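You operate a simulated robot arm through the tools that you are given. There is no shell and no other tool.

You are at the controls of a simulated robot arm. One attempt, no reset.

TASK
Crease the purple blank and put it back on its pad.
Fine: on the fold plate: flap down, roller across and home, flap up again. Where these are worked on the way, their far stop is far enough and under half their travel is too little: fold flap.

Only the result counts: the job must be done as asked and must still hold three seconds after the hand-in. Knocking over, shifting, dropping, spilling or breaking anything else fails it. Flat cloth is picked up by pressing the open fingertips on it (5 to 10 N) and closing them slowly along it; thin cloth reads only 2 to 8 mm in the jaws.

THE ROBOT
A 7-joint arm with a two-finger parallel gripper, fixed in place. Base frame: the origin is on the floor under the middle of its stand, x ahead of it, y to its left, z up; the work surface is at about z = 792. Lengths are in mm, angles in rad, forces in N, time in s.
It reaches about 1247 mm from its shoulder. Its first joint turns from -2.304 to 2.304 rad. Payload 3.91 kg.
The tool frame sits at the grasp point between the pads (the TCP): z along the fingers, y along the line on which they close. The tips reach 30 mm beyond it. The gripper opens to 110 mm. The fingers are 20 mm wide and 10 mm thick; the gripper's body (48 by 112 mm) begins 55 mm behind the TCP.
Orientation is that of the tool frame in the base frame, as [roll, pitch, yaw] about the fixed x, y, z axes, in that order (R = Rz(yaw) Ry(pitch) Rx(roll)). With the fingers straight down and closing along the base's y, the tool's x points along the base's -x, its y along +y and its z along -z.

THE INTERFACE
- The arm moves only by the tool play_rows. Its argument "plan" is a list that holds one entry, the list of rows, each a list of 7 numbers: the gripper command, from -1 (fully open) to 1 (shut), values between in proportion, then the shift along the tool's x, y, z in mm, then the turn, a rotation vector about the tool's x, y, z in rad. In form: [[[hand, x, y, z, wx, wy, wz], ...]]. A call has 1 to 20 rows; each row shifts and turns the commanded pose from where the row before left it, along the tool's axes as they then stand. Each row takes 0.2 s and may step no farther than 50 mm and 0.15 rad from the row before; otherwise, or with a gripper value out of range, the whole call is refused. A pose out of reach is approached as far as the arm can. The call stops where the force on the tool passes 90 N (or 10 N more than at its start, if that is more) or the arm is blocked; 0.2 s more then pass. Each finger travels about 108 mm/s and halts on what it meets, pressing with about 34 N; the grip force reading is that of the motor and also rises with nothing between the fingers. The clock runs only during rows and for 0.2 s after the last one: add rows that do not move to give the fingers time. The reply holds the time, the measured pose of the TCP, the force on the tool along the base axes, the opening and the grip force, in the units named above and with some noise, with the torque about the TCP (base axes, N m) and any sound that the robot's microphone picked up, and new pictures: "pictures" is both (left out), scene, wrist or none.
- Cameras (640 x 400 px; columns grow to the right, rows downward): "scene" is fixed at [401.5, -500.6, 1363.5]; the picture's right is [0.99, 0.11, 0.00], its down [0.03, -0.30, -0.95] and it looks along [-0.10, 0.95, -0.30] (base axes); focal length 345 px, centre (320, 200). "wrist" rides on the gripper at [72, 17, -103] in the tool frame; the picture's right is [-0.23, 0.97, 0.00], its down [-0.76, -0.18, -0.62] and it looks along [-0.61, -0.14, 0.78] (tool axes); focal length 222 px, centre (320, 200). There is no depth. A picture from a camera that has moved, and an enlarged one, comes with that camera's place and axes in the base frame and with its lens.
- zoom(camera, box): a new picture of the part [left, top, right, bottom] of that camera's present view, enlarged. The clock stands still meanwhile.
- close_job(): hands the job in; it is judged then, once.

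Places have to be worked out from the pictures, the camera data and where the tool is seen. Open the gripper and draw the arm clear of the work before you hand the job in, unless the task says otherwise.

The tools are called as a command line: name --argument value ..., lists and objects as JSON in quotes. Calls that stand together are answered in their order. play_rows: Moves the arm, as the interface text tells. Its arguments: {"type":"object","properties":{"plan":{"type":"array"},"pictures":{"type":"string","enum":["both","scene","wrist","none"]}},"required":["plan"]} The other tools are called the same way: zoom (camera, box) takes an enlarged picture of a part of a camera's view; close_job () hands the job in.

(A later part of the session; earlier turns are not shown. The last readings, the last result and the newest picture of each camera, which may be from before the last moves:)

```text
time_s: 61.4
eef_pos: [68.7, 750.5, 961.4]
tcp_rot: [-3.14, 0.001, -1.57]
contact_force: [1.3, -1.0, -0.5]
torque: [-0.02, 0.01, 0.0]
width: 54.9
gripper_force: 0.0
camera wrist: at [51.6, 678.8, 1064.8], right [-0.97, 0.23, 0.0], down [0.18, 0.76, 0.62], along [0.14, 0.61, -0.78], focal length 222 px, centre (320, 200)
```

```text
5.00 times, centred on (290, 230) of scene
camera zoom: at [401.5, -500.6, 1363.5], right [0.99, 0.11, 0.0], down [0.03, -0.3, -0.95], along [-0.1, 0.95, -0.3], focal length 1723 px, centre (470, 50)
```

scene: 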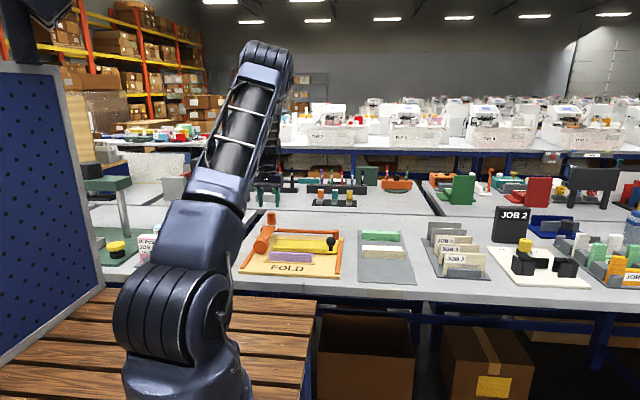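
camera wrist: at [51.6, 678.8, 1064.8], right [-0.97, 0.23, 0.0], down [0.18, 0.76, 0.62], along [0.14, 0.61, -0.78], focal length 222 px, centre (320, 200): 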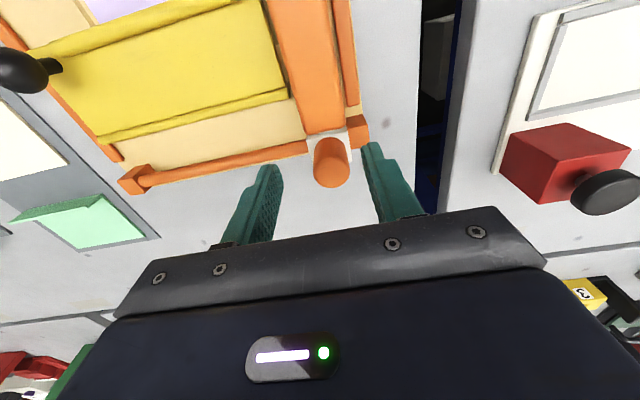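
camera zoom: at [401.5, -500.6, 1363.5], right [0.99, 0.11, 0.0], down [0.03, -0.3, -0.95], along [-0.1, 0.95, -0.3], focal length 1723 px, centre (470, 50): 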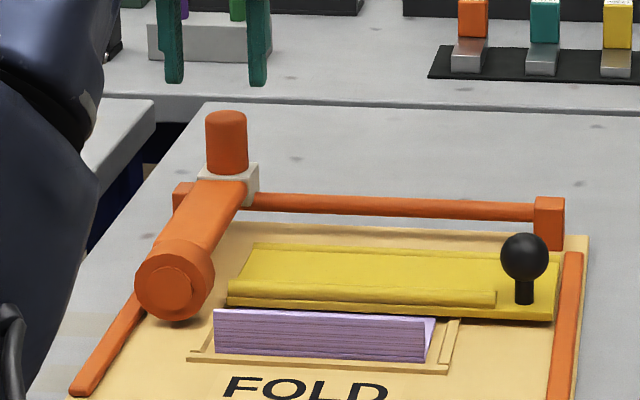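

The handle top is at about (66.5, 784, 894), radius 16. I move over it and check the centring just above it.

play_rows --plan '[[[0, -17, 1, 0, 0, 0, 0], [0, -17, 0.5, 0, 0, 0, 0], [0, 0, 0, 15, 0, 0, 0], [0, 0, 0, 13, 0, 0, 0], [0, 0, 0, 0, 0, 0, 0]]]' --pictures "none"

zoom --camera "wrist" --box '[180, 0, 480, 230]'

zoom --camera "scene" --box '[230, 180, 320, 250]'

```text
time_s: 62.6
eef_pos: [66.7, 785.0, 932.1]
tcp_rot: [3.141, 0.0, -1.572]
contact_force: [-0.5, 0.6, -0.5]
torque: [0.0, 0.03, 0.0]
width: 55.1
gripper_force: 0.0
```

```text
1.74 times, centred on (330, 115) of wrist
camera zoom: at [50.0, 712.7, 1035.7], right [-0.97, 0.23, 0.0], down [0.18, 0.76, 0.62], along [0.14, 0.61, -0.78], focal length 386 px, centre (303, 348)
```

zoom: 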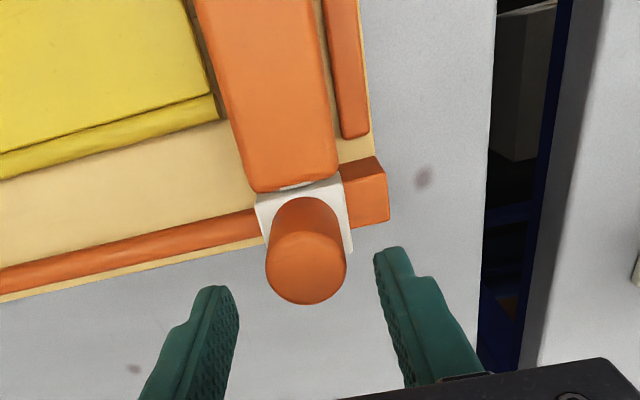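

```text
5.71 times, centred on (275, 215) of scene
camera zoom: at [401.5, -500.6, 1363.5], right [0.99, 0.11, 0.0], down [0.03, -0.3, -0.95], along [-0.1, 0.95, -0.3], focal length 1970 px, centre (577, 114)
```

zoom: 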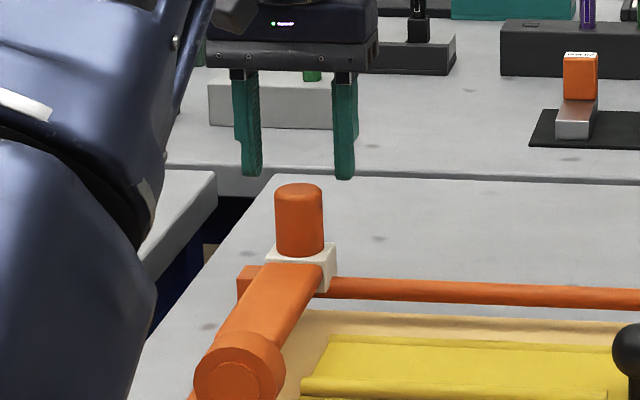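

Centred. I lower over the handle to tip height ≈858.

play_rows --plan '[[[0, 0, 0.5, 15, 0, 0, 0], [0, 0, 0, 15, 0, 0, 0], [0, 0, 0, 13, 0, 0, 0], [0, 0, 0, 0, 0, 0, 0]]]' --pictures "none"

zoom --camera "wrist" --box '[180, 0, 480, 230]'

zoom --camera "scene" --box '[230, 180, 320, 250]'

```text
time_s: 63.6
eef_pos: [67.1, 785.5, 890.6]
tcp_rot: [-3.141, 0.001, -1.571]
contact_force: [0.9, 0.6, 0.4]
torque: [-0.03, -0.04, -0.02]
width: 54.9
gripper_force: 0.0
```

```text
1.74 times, centred on (330, 115) of wrist
camera zoom: at [49.3, 713.3, 993.8], right [-0.97, 0.23, 0.0], down [0.18, 0.76, 0.62], along [0.14, 0.61, -0.78], focal length 386 px, centre (303, 348)
```

zoom: 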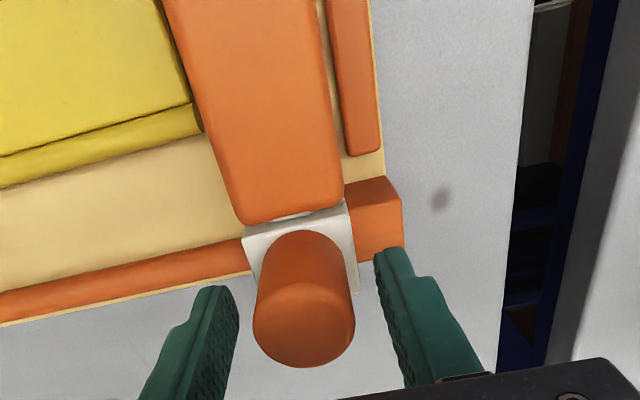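

```text
5.71 times, centred on (275, 215) of scene
camera zoom: at [401.5, -500.6, 1363.5], right [0.99, 0.11, 0.0], down [0.03, -0.3, -0.95], along [-0.1, 0.95, -0.3], focal length 1970 px, centre (577, 114)
```

zoom: 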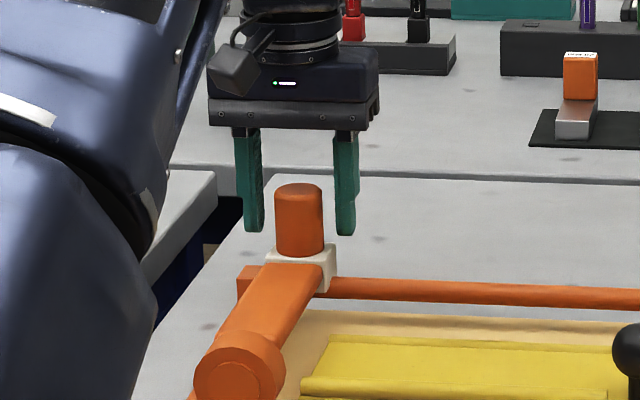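

Tips are at mid-handle. I close on it.

play_rows --plan '[[[0.15, 0, 0, 0, 0, 0, 0], [0.28, 0, 0, 0, 0, 0, 0], [0.36, 0, 0, 0, 0, 0, 0], [0.42, 0, 0, 0, 0, 0, 0], [0.5, 0, 0, 0, 0, 0, 0], [0.7, 0, 0, 0, 0, 0, 0], [0.7, 0, 0, 0, 0, 0, 0]]]' --pictures "none"

zoom --camera "wrist" --box '[180, 0, 480, 230]'

```text
time_s: 65.2
eef_pos: [66.1, 785.4, 890.3]
tcp_rot: [3.141, 0.0, -1.571]
contact_force: [1.0, 0.0, -0.2]
torque: [-0.03, -0.56, 0.0]
width: 33.6
gripper_force: 45.5
```

```text
1.74 times, centred on (330, 115) of wrist
camera zoom: at [49.4, 713.4, 993.9], right [-0.97, 0.23, 0.0], down [0.18, 0.76, 0.62], along [0.14, 0.61, -0.78], focal length 386 px, centre (303, 348)
```

zoom: 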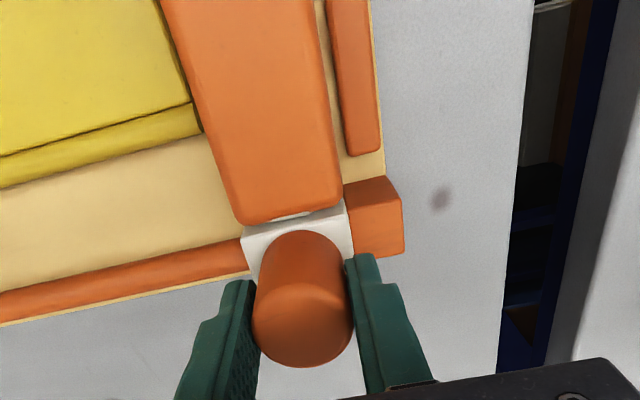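

Handle gripped (33.6 mm). I begin pushing along +x and watch the force.

play_rows --plan '[[[0.7, 0, -5, 0, 0, 0, 0], [0.7, 0, -5, 0, 0, 0, 0], [0.7, 0, -5, 0, 0, 0, 0], [0.7, 0, -5, 0, 0, 0, 0], [0.7, 0, 0, 0, 0, 0, 0]]]' --pictures "scene"

zoom --camera "scene" --box '[240, 200, 350, 280]'

```text
time_s: 66.4
eef_pos: [86.2, 785.0, 891.0]
tcp_rot: [3.14, 0.003, -1.571]
contact_force: [0.3, 29.0, 2.8]
torque: [0.93, -0.61, 0.0]
width: 33.6
gripper_force: 45.2
```

scene: 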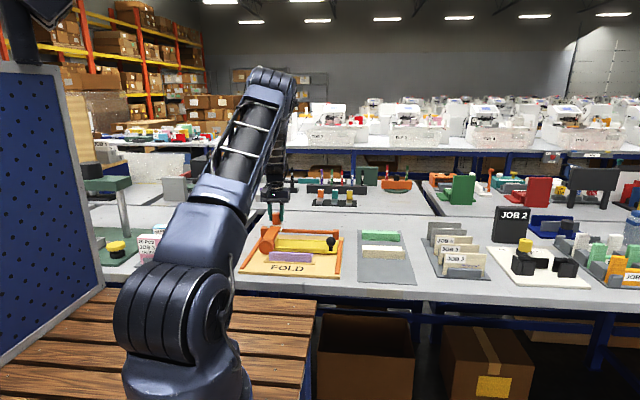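

```text
5.00 times, centred on (295, 240) of scene
camera zoom: at [401.5, -500.6, 1363.5], right [0.99, 0.11, 0.0], down [0.03, -0.3, -0.95], along [-0.1, 0.95, -0.3], focal length 1723 px, centre (445, 0)
```

zoom: 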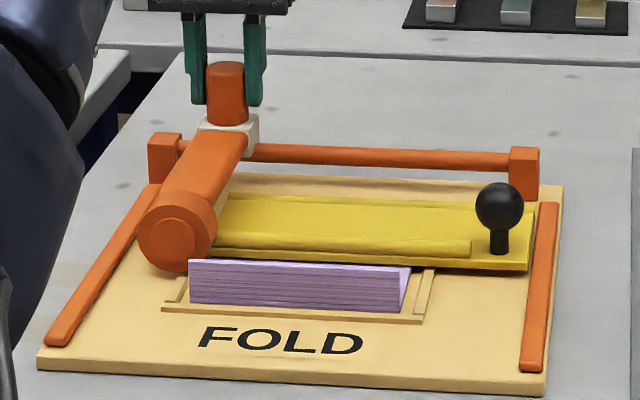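

The carriage slides easily (x force ≈0) but there is a 29 N side load in +y; I relieve it by 1 mm and look at the response.

play_rows --plan '[[[0.7, -1, 0, 0, 0, 0, 0], [0.7, 0, 0, 0, 0, 0, 0]]]' --pictures "none"

play_rows --plan '[[[0.7, -1, 0, 0, 0, 0, 0], [0.7, 0, 0, 0, 0, 0, 0]]]' --pictures "none"

```text
time_s: 67.0
eef_pos: [86.7, 784.3, 890.4]
tcp_rot: [-3.141, 0.0, -1.57]
contact_force: [-0.4, 16.6, 15.2]
torque: [-0.12, -0.52, -0.02]
width: 33.6
gripper_force: 45.1
```

```text
time_s: 67.6
eef_pos: [85.3, 783.6, 890.2]
tcp_rot: [-3.141, -0.002, -1.57]
contact_force: [0.1, -3.4, 21.1]
torque: [-0.58, 0.56, 0.02]
width: 33.8
gripper_force: 44.9
```

zoom --camera "scene" --box '[255, 225, 305, 265]'

zoom --camera "wrist" --box '[150, 0, 480, 230]'

```text
10.00 times, centred on (280, 245) of scene
camera zoom: at [401.5, -500.6, 1363.5], right [0.99, 0.11, 0.0], down [0.03, -0.3, -0.95], along [-0.1, 0.95, -0.3], focal length 3447 px, centre (720, -250)
```

zoom: 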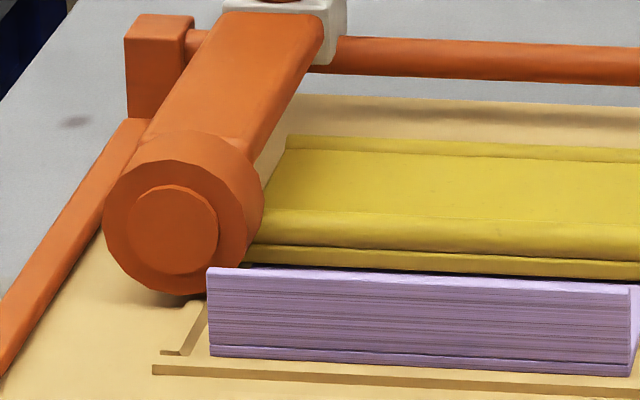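

```text
1.74 times, centred on (315, 115) of wrist
camera zoom: at [68.9, 713.3, 993.9], right [-0.97, 0.23, 0.0], down [0.18, 0.76, 0.62], along [0.14, 0.61, -0.78], focal length 386 px, centre (329, 348)
```

zoom: 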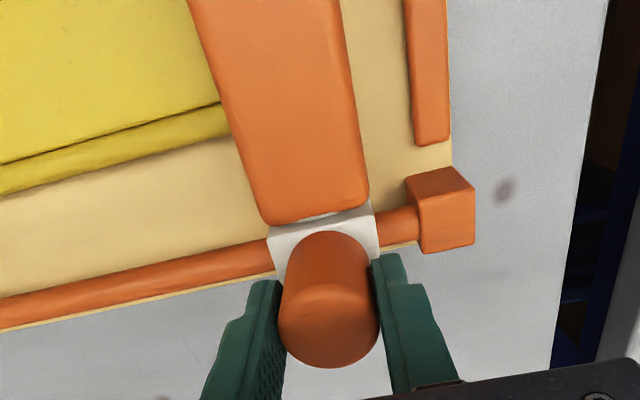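

The wheel runs free beside the flap's edge. I ease 1 mm up for the vertical load and continue +x.

play_rows --plan '[[[0.7, 0, -5, -1, 0, 0, 0], [0.7, 0, -5, 0, 0, 0, 0], [0.7, 0, -5, 0, 0, 0, 0], [0.7, 0, -5, 0, 0, 0, 0], [0.7, 0, 0, 0, 0, 0, 0]]]' --pictures "none"

zoom --camera "scene" --box '[240, 200, 350, 280]'

```text
time_s: 68.8
eef_pos: [105.7, 785.1, 890.9]
tcp_rot: [-3.14, 0.0, -1.571]
contact_force: [-0.1, -20.1, -0.2]
torque: [-0.67, 0.78, 0.16]
width: 33.3
gripper_force: 44.6
```

```text
5.00 times, centred on (295, 240) of scene
camera zoom: at [401.5, -500.6, 1363.5], right [0.99, 0.11, 0.0], down [0.03, -0.3, -0.95], along [-0.1, 0.95, -0.3], focal length 1723 px, centre (445, 0)
```

zoom: 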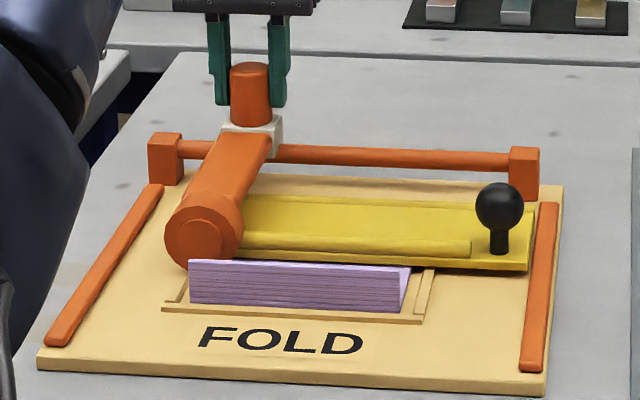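

Sliding well. I trim y by 1 mm and push further across.

play_rows --plan '[[[0.7, 1, -8, 0, 0, 0, 0], [0.7, 0, -8, 0, 0, 0, 0], [0.7, 0, -8, 0, 0, 0, 0], [0.7, 0, -8, 0, 0, 0, 0], [0.7, 0, -8, 0, 0, 0, 0], [0.7, 0, 0, 0, 0, 0, 0]]]' --pictures "none"

zoom --camera "scene" --box '[240, 200, 350, 280]'

zoom --camera "wrist" --box '[150, 0, 480, 230]'

```text
time_s: 70.2
eef_pos: [146.7, 786.4, 890.8]
tcp_rot: [3.141, -0.003, -1.572]
contact_force: [0.2, -19.4, -16.6]
torque: [0.04, 0.68, -0.18]
width: 33.7
gripper_force: 45.1
```

```text
5.00 times, centred on (295, 240) of scene
camera zoom: at [401.5, -500.6, 1363.5], right [0.99, 0.11, 0.0], down [0.03, -0.3, -0.95], along [-0.1, 0.95, -0.3], focal length 1723 px, centre (445, 0)
```

zoom: 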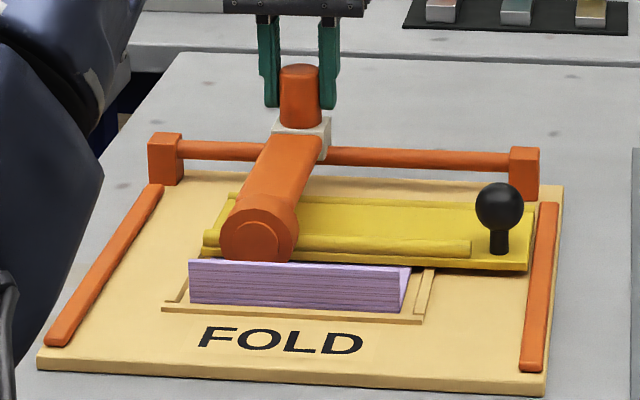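

```text
1.74 times, centred on (315, 115) of wrist
camera zoom: at [129.9, 713.5, 993.9], right [-0.97, 0.23, 0.0], down [0.18, 0.76, 0.62], along [0.14, 0.61, -0.78], focal length 386 px, centre (329, 348)
```

zoom: 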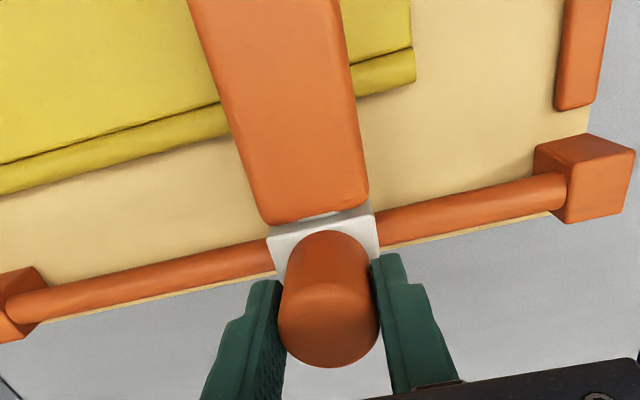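

Half-way across. I trim 1.5 mm in −y and 1 mm down, and continue.

play_rows --plan '[[[0.7, 1.5, -8, 0.8, 0, 0, 0], [0.7, 0, -8, 0, 0, 0, 0], [0.7, 0, -8, 0, 0, 0, 0], [0.7, 0, -8, 0, 0, 0, 0], [0.7, 0, -8, 0, 0, 0, 0], [0.7, 0, 0, 0, 0, 0, 0]]]' --pictures "none"

zoom --camera "scene" --box '[240, 200, 350, 280]'

```text
time_s: 71.6
eef_pos: [186.2, 785.0, 890.9]
tcp_rot: [-3.141, 0.0, -1.571]
contact_force: [-0.6, 30.9, -13.9]
torque: [0.42, -0.59, 0.0]
width: 33.6
gripper_force: 44.7
```

```text
5.00 times, centred on (295, 240) of scene
camera zoom: at [401.5, -500.6, 1363.5], right [0.99, 0.11, 0.0], down [0.03, -0.3, -0.95], along [-0.1, 0.95, -0.3], focal length 1723 px, centre (445, 0)
```

zoom: 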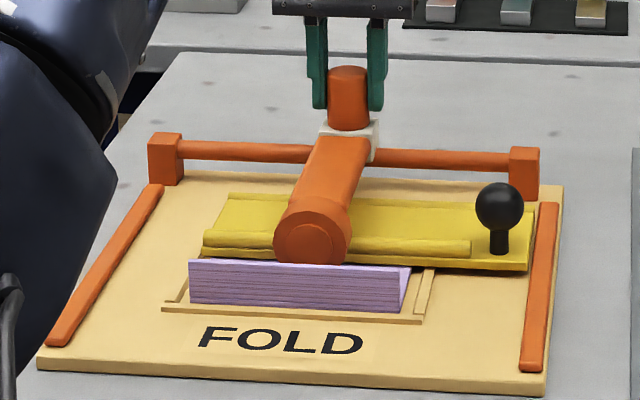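

play_rows --plan '[[[0.7, -0.8, -8, 0.6, 0, 0, 0], [0.7, 0, -8, 0, 0, 0, 0], [0.7, 0, -8, 0, 0, 0, 0], [0.7, 0, -8, 0, 0, 0, 0], [0.7, 0, -6, 0, 0, 0, 0], [0.7, 0, 0, 0, 0, 0, 0]]]' --pictures "none"

zoom --camera "scene" --box '[240, 200, 350, 280]'

zoom --camera "wrist" --box '[150, 0, 480, 230]'

```text
time_s: 73.0
eef_pos: [223.3, 785.5, 890.8]
tcp_rot: [-3.141, 0.004, -1.573]
contact_force: [0.8, 25.3, 20.2]
torque: [0.15, 0.73, -0.06]
width: 33.6
gripper_force: 45.0
```

```text
5.00 times, centred on (295, 240) of scene
camera zoom: at [401.5, -500.6, 1363.5], right [0.99, 0.11, 0.0], down [0.03, -0.3, -0.95], along [-0.1, 0.95, -0.3], focal length 1723 px, centre (445, 0)
```

zoom: 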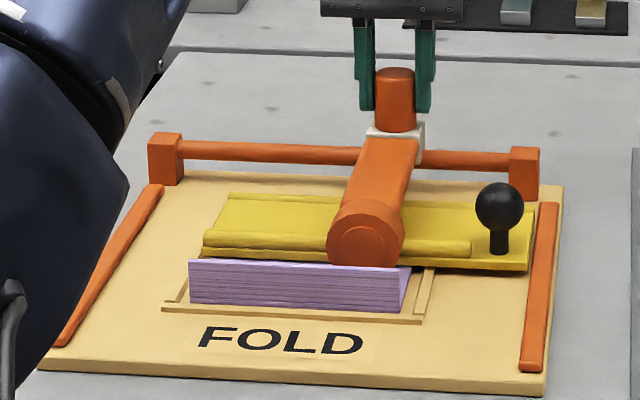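

```text
1.74 times, centred on (315, 115) of wrist
camera zoom: at [207.3, 712.9, 993.8], right [-0.97, 0.23, 0.0], down [0.18, 0.76, 0.62], along [0.14, 0.61, -0.78], focal length 386 px, centre (329, 348)
```

zoom: 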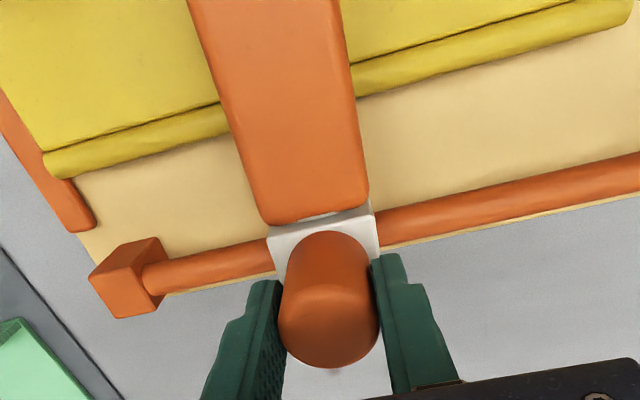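

Nearly across the blank. I trim and go on in 5 mm steps, watching for the stop.

play_rows --plan '[[[0.7, -0.8, -5, -0.7, 0, 0, 0], [0.7, 0, -5, 0, 0, 0, 0], [0.7, 0, -5, 0, 0, 0, 0], [0.7, 0, -5, 0, 0, 0, 0], [0.7, 0, 0, 0, 0, 0, 0]]]' --pictures "none"

zoom --camera "scene" --box '[260, 210, 350, 270]'

```text
time_s: 74.2
eef_pos: [243.3, 785.2, 891.0]
tcp_rot: [3.141, -0.002, -1.571]
contact_force: [-0.7, -9.6, 26.2]
torque: [-0.7, 0.61, 0.08]
width: 33.4
gripper_force: 45.6
```

```text
6.67 times, centred on (305, 240) of scene
camera zoom: at [401.5, -500.6, 1363.5], right [0.99, 0.11, 0.0], down [0.03, -0.3, -0.95], along [-0.1, 0.95, -0.3], focal length 2298 px, centre (420, -67)
```

zoom: 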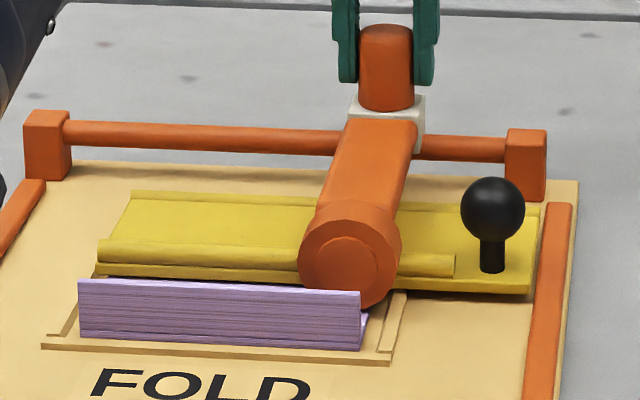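

play_rows --plan '[[[0.7, 0.3, -5, -0.8, 0, 0, 0], [0.7, 0, -5, 0, 0, 0, 0], [0.7, 0, -4, 0, 0, 0, 0], [0.7, 0, 0, 0, 0, 0, 0]]]' --pictures "none"

zoom --camera "scene" --box '[260, 210, 350, 270]'

```text
time_s: 75.2
eef_pos: [256.9, 784.0, 890.6]
tcp_rot: [3.142, 0.001, -1.571]
contact_force: [-0.1, -0.3, 5.7]
torque: [0.83, -0.38, 0.04]
width: 33.8
gripper_force: 44.7
```

```text
6.67 times, centred on (305, 240) of scene
camera zoom: at [401.5, -500.6, 1363.5], right [0.99, 0.11, 0.0], down [0.03, -0.3, -0.95], along [-0.1, 0.95, -0.3], focal length 2298 px, centre (420, -67)
```

zoom: 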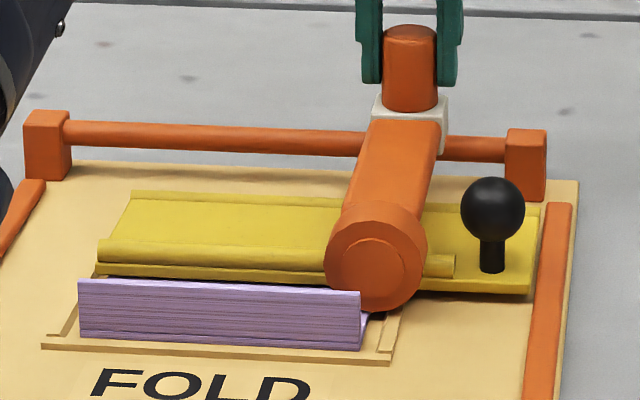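

play_rows --plan '[[[0.7, 0, -4, 0, 0, 0, 0], [0.7, 0, -4, 0, 0, 0, 0], [0.7, 0, 0, 0, 0, 0, 0]]]' --pictures "none"

zoom --camera "scene" --box '[260, 210, 350, 270]'

zoom --camera "wrist" --box '[150, 0, 480, 230]'

```text
time_s: 76.0
eef_pos: [266.2, 785.3, 890.6]
tcp_rot: [3.141, 0.0, -1.571]
contact_force: [-0.6, -0.5, 5.0]
torque: [-0.54, -0.61, 0.11]
width: 33.8
gripper_force: 45.7
```

```text
6.67 times, centred on (305, 240) of scene
camera zoom: at [401.5, -500.6, 1363.5], right [0.99, 0.11, 0.0], down [0.03, -0.3, -0.95], along [-0.1, 0.95, -0.3], focal length 2298 px, centre (420, -67)
```

zoom: 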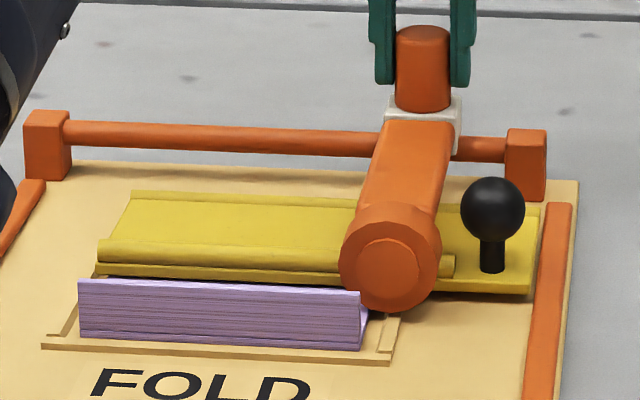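

```text
1.74 times, centred on (315, 115) of wrist
camera zoom: at [249.1, 713.0, 993.8], right [-0.97, 0.23, 0.0], down [0.18, 0.76, 0.62], along [0.14, 0.61, -0.78], focal length 386 px, centre (329, 348)
```

zoom: 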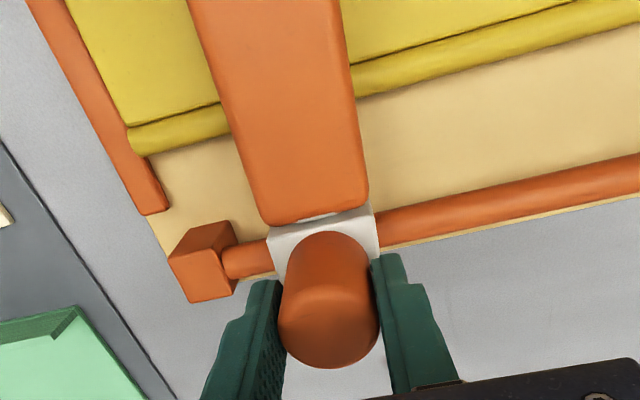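

No resistance yet; wheel/arm are about 10 mm from the ball and 17 mm from the rail's end block. I creep on in 2–3 mm steps, feeling for the stop.

play_rows --plan '[[[0.7, 0, -2, 0, 0, 0, 0], [0.7, 0, -2, 0, 0, 0, 0], [0.7, 0, 0, 0, 0, 0, 0]]]' --pictures "none"

play_rows --plan '[[[0.7, 0, -2, 0, 0, 0, 0], [0.7, 0, 0, 0, 0, 0, 0]]]' --pictures "none"

zoom --camera "scene" --box '[290, 220, 350, 260]'

```text
time_s: 76.8
eef_pos: [269.6, 784.6, 890.5]
tcp_rot: [3.141, 0.0, -1.572]
contact_force: [-0.9, -1.8, -0.6]
torque: [0.66, -0.67, 0.09]
width: 33.6
gripper_force: 45.3
```

```text
time_s: 77.4
eef_pos: [272.6, 784.3, 891.5]
tcp_rot: [-3.141, 0.001, -1.57]
contact_force: [-1.3, 3.0, -2.1]
torque: [-0.13, -0.69, -0.03]
width: 33.7
gripper_force: 44.6
```

```text
10.00 times, centred on (320, 240) of scene
camera zoom: at [401.5, -500.6, 1363.5], right [0.99, 0.11, 0.0], down [0.03, -0.3, -0.95], along [-0.1, 0.95, -0.3], focal length 3447 px, centre (320, -200)
```

zoom: 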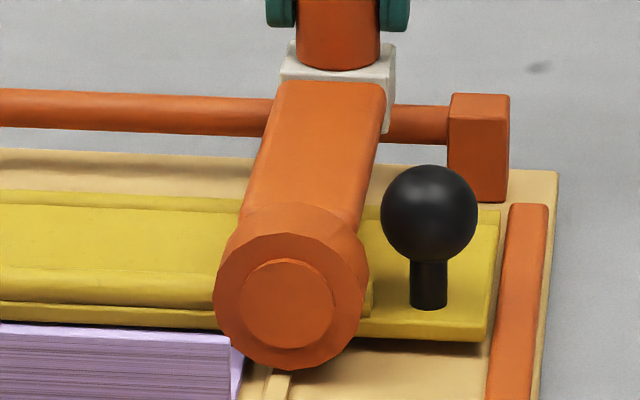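

play_rows --plan '[[[0.7, 0, -1.5, 0, 0, 0, 0], [0.7, 0, 0, 0, 0, 0, 0]]]' --pictures "none"

play_rows --plan '[[[0.7, 0, -1.5, 0, 0, 0, 0], [0.7, 0, 0, 0, 0, 0, 0]]]' --pictures "none"

zoom --camera "scene" --box '[290, 220, 350, 260]'

```text
time_s: 78.0
eef_pos: [272.7, 784.4, 891.0]
tcp_rot: [-3.14, 0.001, -1.572]
contact_force: [-0.7, -3.2, -3.2]
torque: [0.3, -0.67, 0.05]
width: 33.9
gripper_force: 45.3
```

```text
time_s: 78.6
eef_pos: [274.6, 785.5, 890.4]
tcp_rot: [3.14, 0.0, -1.572]
contact_force: [-1.2, -3.4, -0.5]
torque: [-0.69, -0.63, -0.05]
width: 33.5
gripper_force: 45.2
```

```text
10.00 times, centred on (320, 240) of scene
camera zoom: at [401.5, -500.6, 1363.5], right [0.99, 0.11, 0.0], down [0.03, -0.3, -0.95], along [-0.1, 0.95, -0.3], focal length 3447 px, centre (320, -200)
```

zoom: 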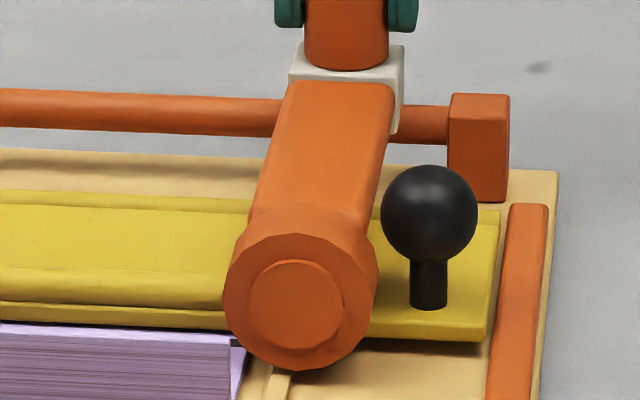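

play_rows --plan '[[[0.7, 0, -1.5, 0, 0, 0, 0], [0.7, 0, 0, 0, 0, 0, 0]]]' --pictures "none"

play_rows --plan '[[[0.7, 0, -1.5, 0, 0, 0, 0], [0.7, 0, 0, 0, 0, 0, 0]]]' --pictures "none"

zoom --camera "scene" --box '[290, 220, 350, 260]'

```text
time_s: 79.2
eef_pos: [275.0, 784.4, 891.7]
tcp_rot: [3.142, -0.001, -1.572]
contact_force: [-6.8, -3.4, -9.5]
torque: [0.77, -0.63, 0.07]
width: 33.6
gripper_force: 45.6
```

```text
time_s: 79.8
eef_pos: [275.3, 785.0, 889.8]
tcp_rot: [3.14, -0.001, -1.569]
contact_force: [-21.1, -5.9, -12.3]
torque: [0.13, -0.42, 0.09]
width: 33.5
gripper_force: 45.3
```

```text
10.00 times, centred on (320, 240) of scene
camera zoom: at [401.5, -500.6, 1363.5], right [0.99, 0.11, 0.0], down [0.03, -0.3, -0.95], along [-0.1, 0.95, -0.3], focal length 3447 px, centre (320, -200)
```

zoom: 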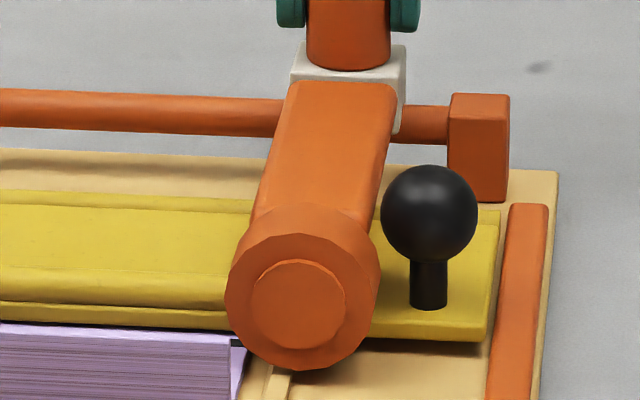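

The carriage met its far stop at x≈275.5 (21 N in −x): about 210 mm of travel. Now I bring it back home.

play_rows --plan '[[[0.7, 0.2, 3, 0.5, 0, 0, 0], [0.7, 0, 8, 0, 0, 0, 0], [0.7, 0, 8, 0, 0, 0, 0], [0.7, 0, 8, 0, 0, 0, 0], [0.7, 0, 8, 0, 0, 0, 0], [0.7, 0, 8, 0, 0, 0, 0], [0.7, 0, 8, 0, 0, 0, 0], [0.7, 0, 0, 0, 0, 0, 0]]]' --pictures "none"

play_rows --plan '[[[0.7, 0, 8, 0, 0, 0, 0], [0.7, 0, 8, 0, 0, 0, 0], [0.7, 0, 8, 0, 0, 0, 0], [0.7, 0, 8, 0, 0, 0, 0], [0.7, 0, 8, 0, 0, 0, 0], [0.7, 0, 8, 0, 0, 0, 0], [0.7, 0, 0, 0, 0, 0, 0]]]' --pictures "none"

zoom --camera "scene" --box '[240, 200, 350, 280]'

```text
time_s: 81.6
eef_pos: [226.6, 783.4, 890.9]
tcp_rot: [-3.141, -0.002, -1.571]
contact_force: [-0.3, -10.1, -12.3]
torque: [-0.47, -0.77, 0.06]
width: 33.7
gripper_force: 45.0
```

```text
time_s: 83.2
eef_pos: [178.2, 786.1, 890.9]
tcp_rot: [3.141, 0.001, -1.57]
contact_force: [0.0, -0.5, -3.9]
torque: [-0.72, -0.66, -0.04]
width: 33.6
gripper_force: 45.3
```

```text
5.00 times, centred on (295, 240) of scene
camera zoom: at [401.5, -500.6, 1363.5], right [0.99, 0.11, 0.0], down [0.03, -0.3, -0.95], along [-0.1, 0.95, -0.3], focal length 1723 px, centre (445, 0)
```

zoom: 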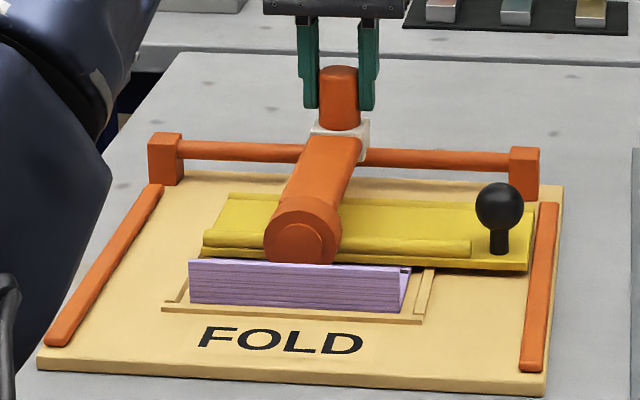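

Coming back smoothly. I continue to near home.

play_rows --plan '[[[0.7, 0, 8, 0, 0, 0, 0], [0.7, 0, 8, 0, 0, 0, 0], [0.7, 0, 8, 0, 0, 0, 0], [0.7, 0, 8, 0, 0, 0, 0], [0.7, 0, 8, 0, 0, 0, 0], [0.7, 0, 8, 0, 0, 0, 0], [0.7, 0, 0, 0, 0, 0, 0]]]' --pictures "none"

play_rows --plan '[[[0.7, 0, 8, 0, 0, 0, 0], [0.7, 0, 8, 0, 0, 0, 0], [0.7, 0, 8, 0, 0, 0, 0], [0.7, 0, 8, 0, 0, 0, 0], [0.7, 0, 8, 0, 0, 0, 0], [0.7, 0, 8, 0, 0, 0, 0], [0.7, 0, 0, 0, 0, 0, 0]]]' --pictures "none"

play_rows --plan '[[[0.7, 0, 5, 0, 0, 0, 0], [0.7, 0, 5, 0, 0, 0, 0], [0.7, 0, 3, 0, 0, 0, 0], [0.7, 0, 2, 0, 0, 0, 0], [0.7, 0, 0, 0, 0, 0, 0]]]' --pictures "none"

zoom --camera "scene" --box '[240, 200, 350, 280]'

```text
time_s: 84.8
eef_pos: [129.8, 783.7, 891.3]
tcp_rot: [3.142, 0.001, -1.571]
contact_force: [-0.7, 12.5, -4.1]
torque: [0.42, -0.71, -0.01]
width: 33.7
gripper_force: 44.4
```

```text
time_s: 86.4
eef_pos: [82.0, 784.1, 891.2]
tcp_rot: [-3.141, 0.0, -1.57]
contact_force: [-1.8, 9.0, 8.2]
torque: [0.44, -0.77, 0.03]
width: 33.9
gripper_force: 45.2
```

```text
time_s: 87.6
eef_pos: [65.9, 785.3, 891.9]
tcp_rot: [3.141, -0.001, -1.57]
contact_force: [-0.3, -6.8, 13.0]
torque: [-0.15, -0.62, 0.0]
width: 33.6
gripper_force: 44.7
```

```text
5.00 times, centred on (295, 240) of scene
camera zoom: at [401.5, -500.6, 1363.5], right [0.99, 0.11, 0.0], down [0.03, -0.3, -0.95], along [-0.1, 0.95, -0.3], focal length 1723 px, centre (445, 0)
```

zoom: 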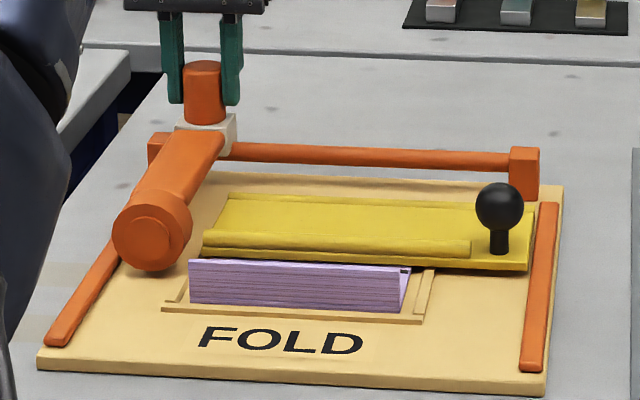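

Almost home (cmd x=68). I creep to feel the home stop.

play_rows --plan '[[[0.7, 0, 2, -0.5, 0, 0, 0], [0.7, 0, 0, 0, 0, 0, 0]]]' --pictures "none"

play_rows --plan '[[[0.7, 0, 1.5, 0, 0, 0, 0], [0.7, 0, 0, 0, 0, 0, 0]]]' --pictures "none"

play_rows --plan '[[[0.7, 0, 1, 0, 0, 0, 0], [0.7, 0, 0, 0, 0, 0, 0]]]' --pictures "none"

```text
time_s: 88.2
eef_pos: [64.7, 785.3, 891.1]
tcp_rot: [-3.141, -0.002, -1.571]
contact_force: [2.5, -13.2, 2.5]
torque: [0.52, 0.71, -0.03]
width: 33.6
gripper_force: 45.3
```

```text
time_s: 88.8
eef_pos: [64.7, 784.9, 890.1]
tcp_rot: [-3.14, 0.0, -1.573]
contact_force: [13.9, -20.9, -5.1]
torque: [-0.1, 0.5, -0.14]
width: 33.5
gripper_force: 44.8
```

```text
time_s: 89.4
eef_pos: [65.4, 785.5, 890.0]
tcp_rot: [-3.138, -0.002, -1.573]
contact_force: [26.9, -23.0, -11.4]
torque: [-0.67, 0.34, -0.13]
width: 33.7
gripper_force: 45.0
```

Home stop felt at x≈65.5 (27 N). I unload, release the handle and rise.

play_rows --plan '[[[0.7, 0.8, -1.8, 0, 0, 0, 0], [0.7, 0, 0, 0, 0, 0, 0], [0.4, 0, 0, 0, 0, 0, 0], [0.3, 0, 0, 0, 0, 0, 0], [0.15, 0, 0, 0, 0, 0, 0], [0, 0, 0, 0, 0, 0, 0], [0, 0, 0, 0, 0, 0, 0]]]' --pictures "none"

play_rows --plan '[[[0, 0, 0, -15, 0, 0, 0], [0, 0, 0, -25, 0, 0, 0], [0, 0, 0, -30, 0, 0, 0], [0, 0, 0, 0, 0, 0, 0]]]' --pictures "none"

zoom --camera "scene" --box '[230, 190, 350, 280]'

```text
time_s: 91.0
eef_pos: [63.7, 784.9, 891.7]
tcp_rot: [-3.14, 0.001, -1.571]
contact_force: [-0.3, 0.8, -0.7]
torque: [0.01, 0.01, -0.03]
width: 54.8
gripper_force: 0.1
```

```text
time_s: 92.0
eef_pos: [63.5, 784.8, 961.9]
tcp_rot: [3.14, 0.001, -1.573]
contact_force: [0.7, -0.3, -1.0]
torque: [-0.01, 0.0, 0.0]
width: 55.2
gripper_force: 0.1
```

```text
4.44 times, centred on (290, 235) of scene
camera zoom: at [401.5, -500.6, 1363.5], right [0.99, 0.11, 0.0], down [0.03, -0.3, -0.95], along [-0.1, 0.95, -0.3], focal length 1532 px, centre (453, 44)
```

zoom: 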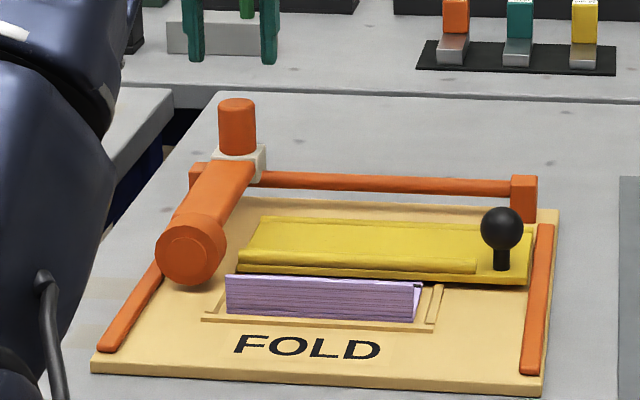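

The roller is home. I go back above the ball knob to raise the flap again.

play_rows --plan '[[[0, 20, -36, 0, 0, 0, 0], [0, 20, -36, 0, 0, 0, 0], [0, 20, -36, 0, 0, 0, 0], [0, 20, -36, 0, 0, 0, 0], [0, 20, -36, 0, 0, 0, 0], [0, 20, -36, 0, 0, 0, 0], [0, 20, -37, 15, 0, 0, 0], [0, 0, 0, 15, 0, 0, 0], [0, 0, 0, 0, 0, 0, 0]]]' --pictures "none"

zoom --camera "wrist" --box '[180, 0, 480, 230]'

zoom --camera "scene" --box '[270, 200, 370, 280]'

```text
time_s: 94.0
eef_pos: [317.7, 643.6, 932.2]
tcp_rot: [3.14, -0.001, -1.57]
contact_force: [0.4, 0.1, -1.3]
torque: [0.02, 0.03, -0.04]
width: 54.9
gripper_force: 0.2
```

```text
1.74 times, centred on (330, 115) of wrist
camera zoom: at [301.8, 571.5, 1034.5], right [-0.97, 0.23, 0.0], down [0.18, 0.76, 0.62], along [0.14, 0.61, -0.78], focal length 386 px, centre (303, 348)
```

zoom: 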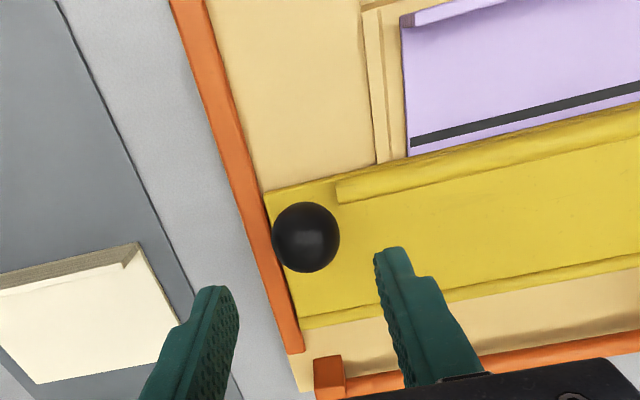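

```text
5.00 times, centred on (320, 240) of scene
camera zoom: at [401.5, -500.6, 1363.5], right [0.99, 0.11, 0.0], down [0.03, -0.3, -0.95], along [-0.1, 0.95, -0.3], focal length 1723 px, centre (320, 0)
```

zoom: 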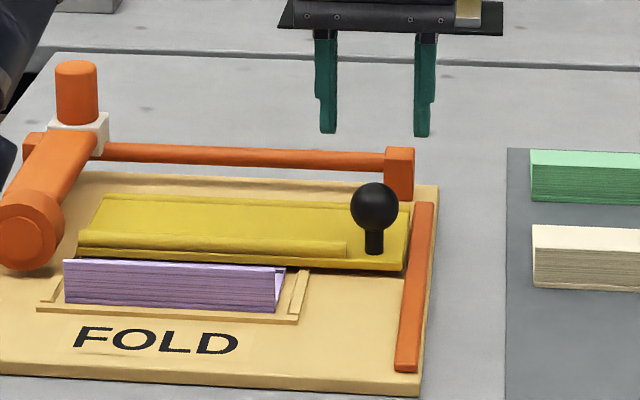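

A dark crease line now shows on the purple blank – the crease is made. The ball is at about (318, 650, 843). I lower the open jaws around it.

play_rows --plan '[[[0, -6, 0, 15, 0, 0, 0], [0, 0, 0, 20, 0, 0, 0], [0, 0, 0, 20, 0, 0, 0], [0, 0, 0, 13, 0, 0, 0], [0, 0, 0, 0, 0, 0, 0]]]' --pictures "none"

zoom --camera "wrist" --box '[180, 0, 480, 230]'

zoom --camera "scene" --box '[290, 210, 370, 270]'

```text
time_s: 95.2
eef_pos: [319.5, 650.9, 865.1]
tcp_rot: [-3.14, -0.001, -1.57]
contact_force: [0.3, 0.2, -0.4]
torque: [-0.03, 0.01, -0.02]
width: 55.0
gripper_force: 0.1
```

```text
1.74 times, centred on (330, 115) of wrist
camera zoom: at [302.8, 578.9, 966.4], right [-0.97, 0.23, 0.0], down [0.18, 0.76, 0.62], along [0.14, 0.61, -0.78], focal length 386 px, centre (303, 348)
```

zoom: 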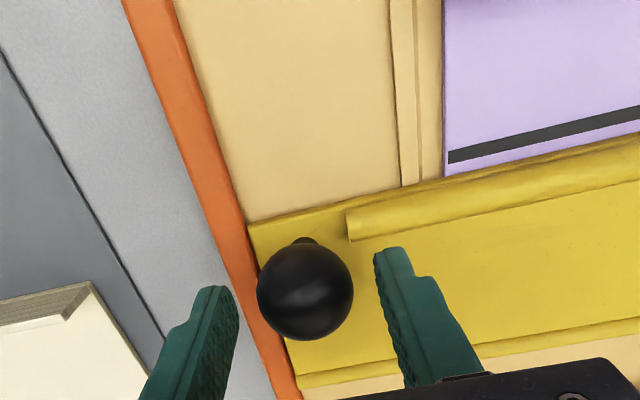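

```text
6.67 times, centred on (330, 240) of scene
camera zoom: at [401.5, -500.6, 1363.5], right [0.99, 0.11, 0.0], down [0.03, -0.3, -0.95], along [-0.1, 0.95, -0.3], focal length 2298 px, centre (253, -67)
```

zoom: 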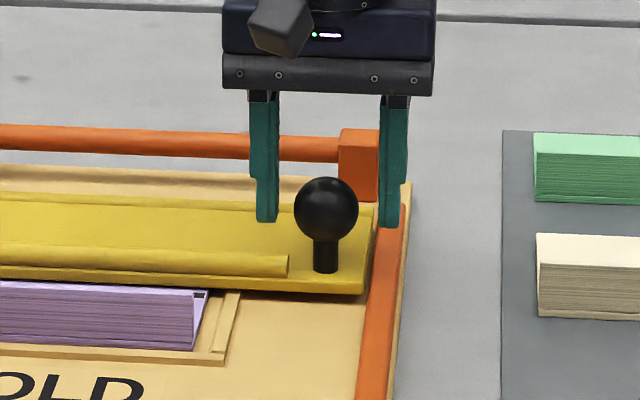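

Aligned in y and x; I lower another 6 mm and grip.

play_rows --plan '[[[0, -0.5, 0, 6, 0, 0, 0], [0, 0, 0, 0, 0, 0, 0], [0.2, 0, 0, 0, 0, 0, 0], [0.34, 0, 0, 0, 0, 0, 0], [0.4, 0, 0, 0, 0, 0, 0], [0.5, 0, 0, 0, 0, 0, 0], [1, 0, 0, 0, 0, 0, 0], [1, 0, 0, 0, 0, 0, 0]]]' --pictures "none"

zoom --camera "wrist" --box '[180, 0, 480, 230]'

zoom --camera "scene" --box '[290, 210, 370, 270]'

```text
time_s: 97.0
eef_pos: [318.1, 650.8, 857.1]
tcp_rot: [-3.141, 0.001, -1.571]
contact_force: [-8.3, -0.4, -1.2]
torque: [-0.01, 0.14, -0.03]
width: 35.2
gripper_force: 44.9
```

```text
1.74 times, centred on (330, 115) of wrist
camera zoom: at [301.8, 579.5, 960.5], right [-0.97, 0.23, 0.0], down [0.18, 0.76, 0.62], along [0.14, 0.61, -0.78], focal length 386 px, centre (303, 348)
```

zoom: 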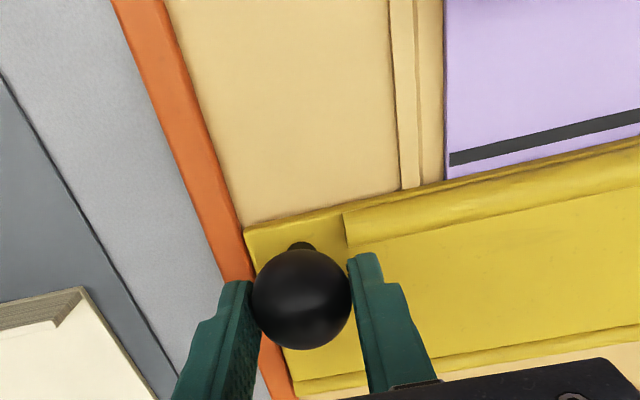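

```text
6.67 times, centred on (330, 240) of scene
camera zoom: at [401.5, -500.6, 1363.5], right [0.99, 0.11, 0.0], down [0.03, -0.3, -0.95], along [-0.1, 0.95, -0.3], focal length 2298 px, centre (253, -67)
```

zoom: 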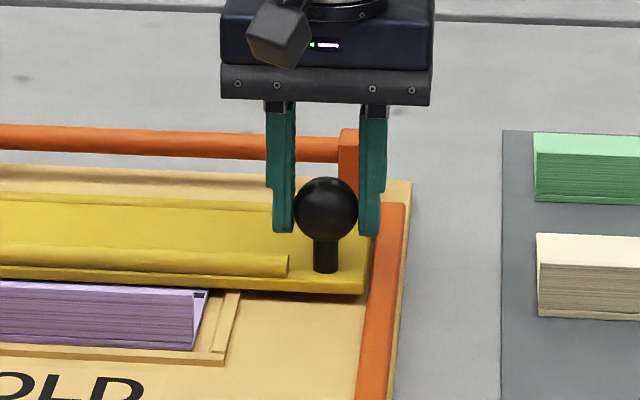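

Gripped and centred (ball ≈ (650, 842)). A refit of the circle gives the hinge at about (728.5, 807), radius 86. I raise along that arc.

play_rows --plan '[[[1, -1.94, 0.6, -4.05, 0, 0, 0], [1, -2.15, 0, -3.94, 0, 0, 0], [1, -2.35, 0, -3.82, 0, 0, 0], [1, -2.54, 0, -3.69, 0, 0, 0], [1, 0, 0, 0, 0, 0, 0]]]' --pictures "none"

zoom --camera "wrist" --box '[180, 0, 480, 230]'

zoom --camera "scene" --box '[260, 200, 370, 280]'

```text
time_s: 98.2
eef_pos: [318.2, 658.7, 872.8]
tcp_rot: [-3.141, 0.0, -1.573]
contact_force: [7.8, -10.3, -12.3]
torque: [-1.37, -0.1, 0.0]
width: 35.3
gripper_force: 45.2
```

```text
1.74 times, centred on (330, 115) of wrist
camera zoom: at [301.6, 587.1, 975.3], right [-0.97, 0.23, 0.0], down [0.18, 0.76, 0.62], along [0.14, 0.61, -0.78], focal length 386 px, centre (303, 348)
```

zoom: 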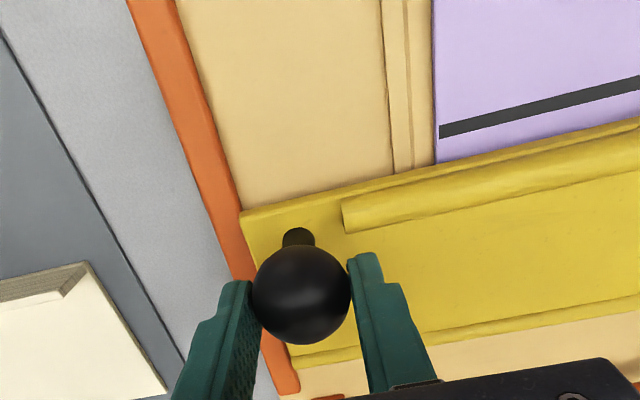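

```text
5.00 times, centred on (315, 240) of scene
camera zoom: at [401.5, -500.6, 1363.5], right [0.99, 0.11, 0.0], down [0.03, -0.3, -0.95], along [-0.1, 0.95, -0.3], focal length 1723 px, centre (345, 0)
```

zoom: 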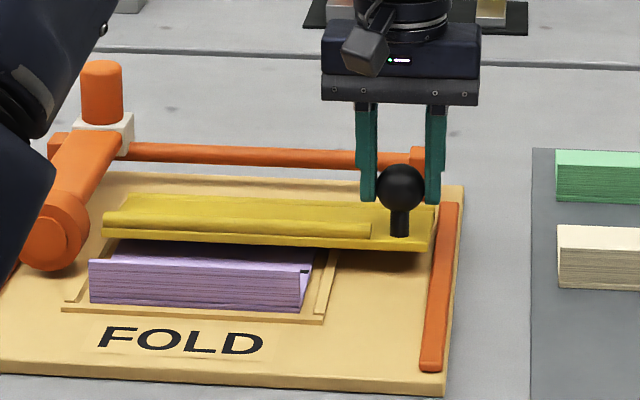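

The flap rises; only ~2 mm lag. Continue.

play_rows --plan '[[[1, -2.74, 0, -3.56, 0, 0, 0], [1, -2.92, 0, -3.41, 0, 0, 0], [1, -3.1, 0, -3.24, 0, 0, 0], [1, -3.26, 0, -3.09, 0, 0, 0], [1, 0, 0, 0, 0, 0, 0]]]' --pictures "none"

zoom --camera "wrist" --box '[180, 0, 480, 230]'

zoom --camera "scene" --box '[260, 200, 370, 280]'

```text
time_s: 99.4
eef_pos: [318.2, 670.8, 885.6]
tcp_rot: [3.141, 0.0, -1.574]
contact_force: [19.3, -14.6, -5.9]
torque: [-1.48, -0.34, 0.01]
width: 35.3
gripper_force: 45.2
```

```text
1.74 times, centred on (330, 115) of wrist
camera zoom: at [301.6, 598.5, 988.8], right [-0.97, 0.23, 0.0], down [0.18, 0.76, 0.62], along [0.14, 0.61, -0.78], focal length 386 px, centre (303, 348)
```

zoom: 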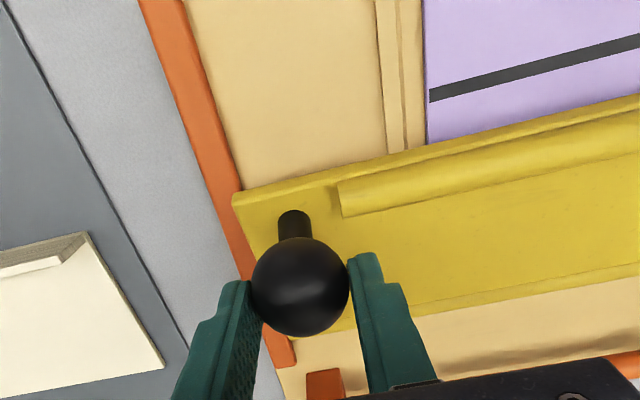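

```text
5.00 times, centred on (315, 240) of scene
camera zoom: at [401.5, -500.6, 1363.5], right [0.99, 0.11, 0.0], down [0.03, -0.3, -0.95], along [-0.1, 0.95, -0.3], focal length 1723 px, centre (345, 0)
```

zoom: 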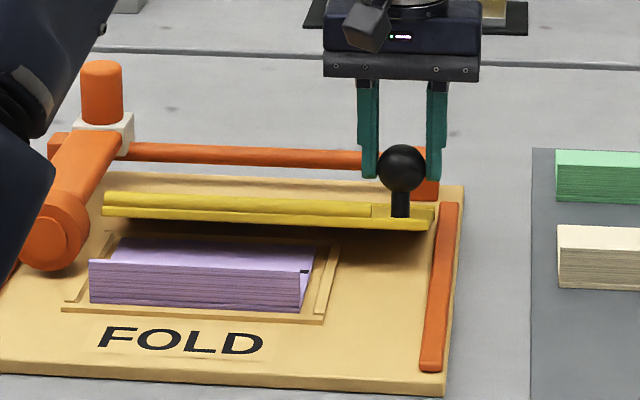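

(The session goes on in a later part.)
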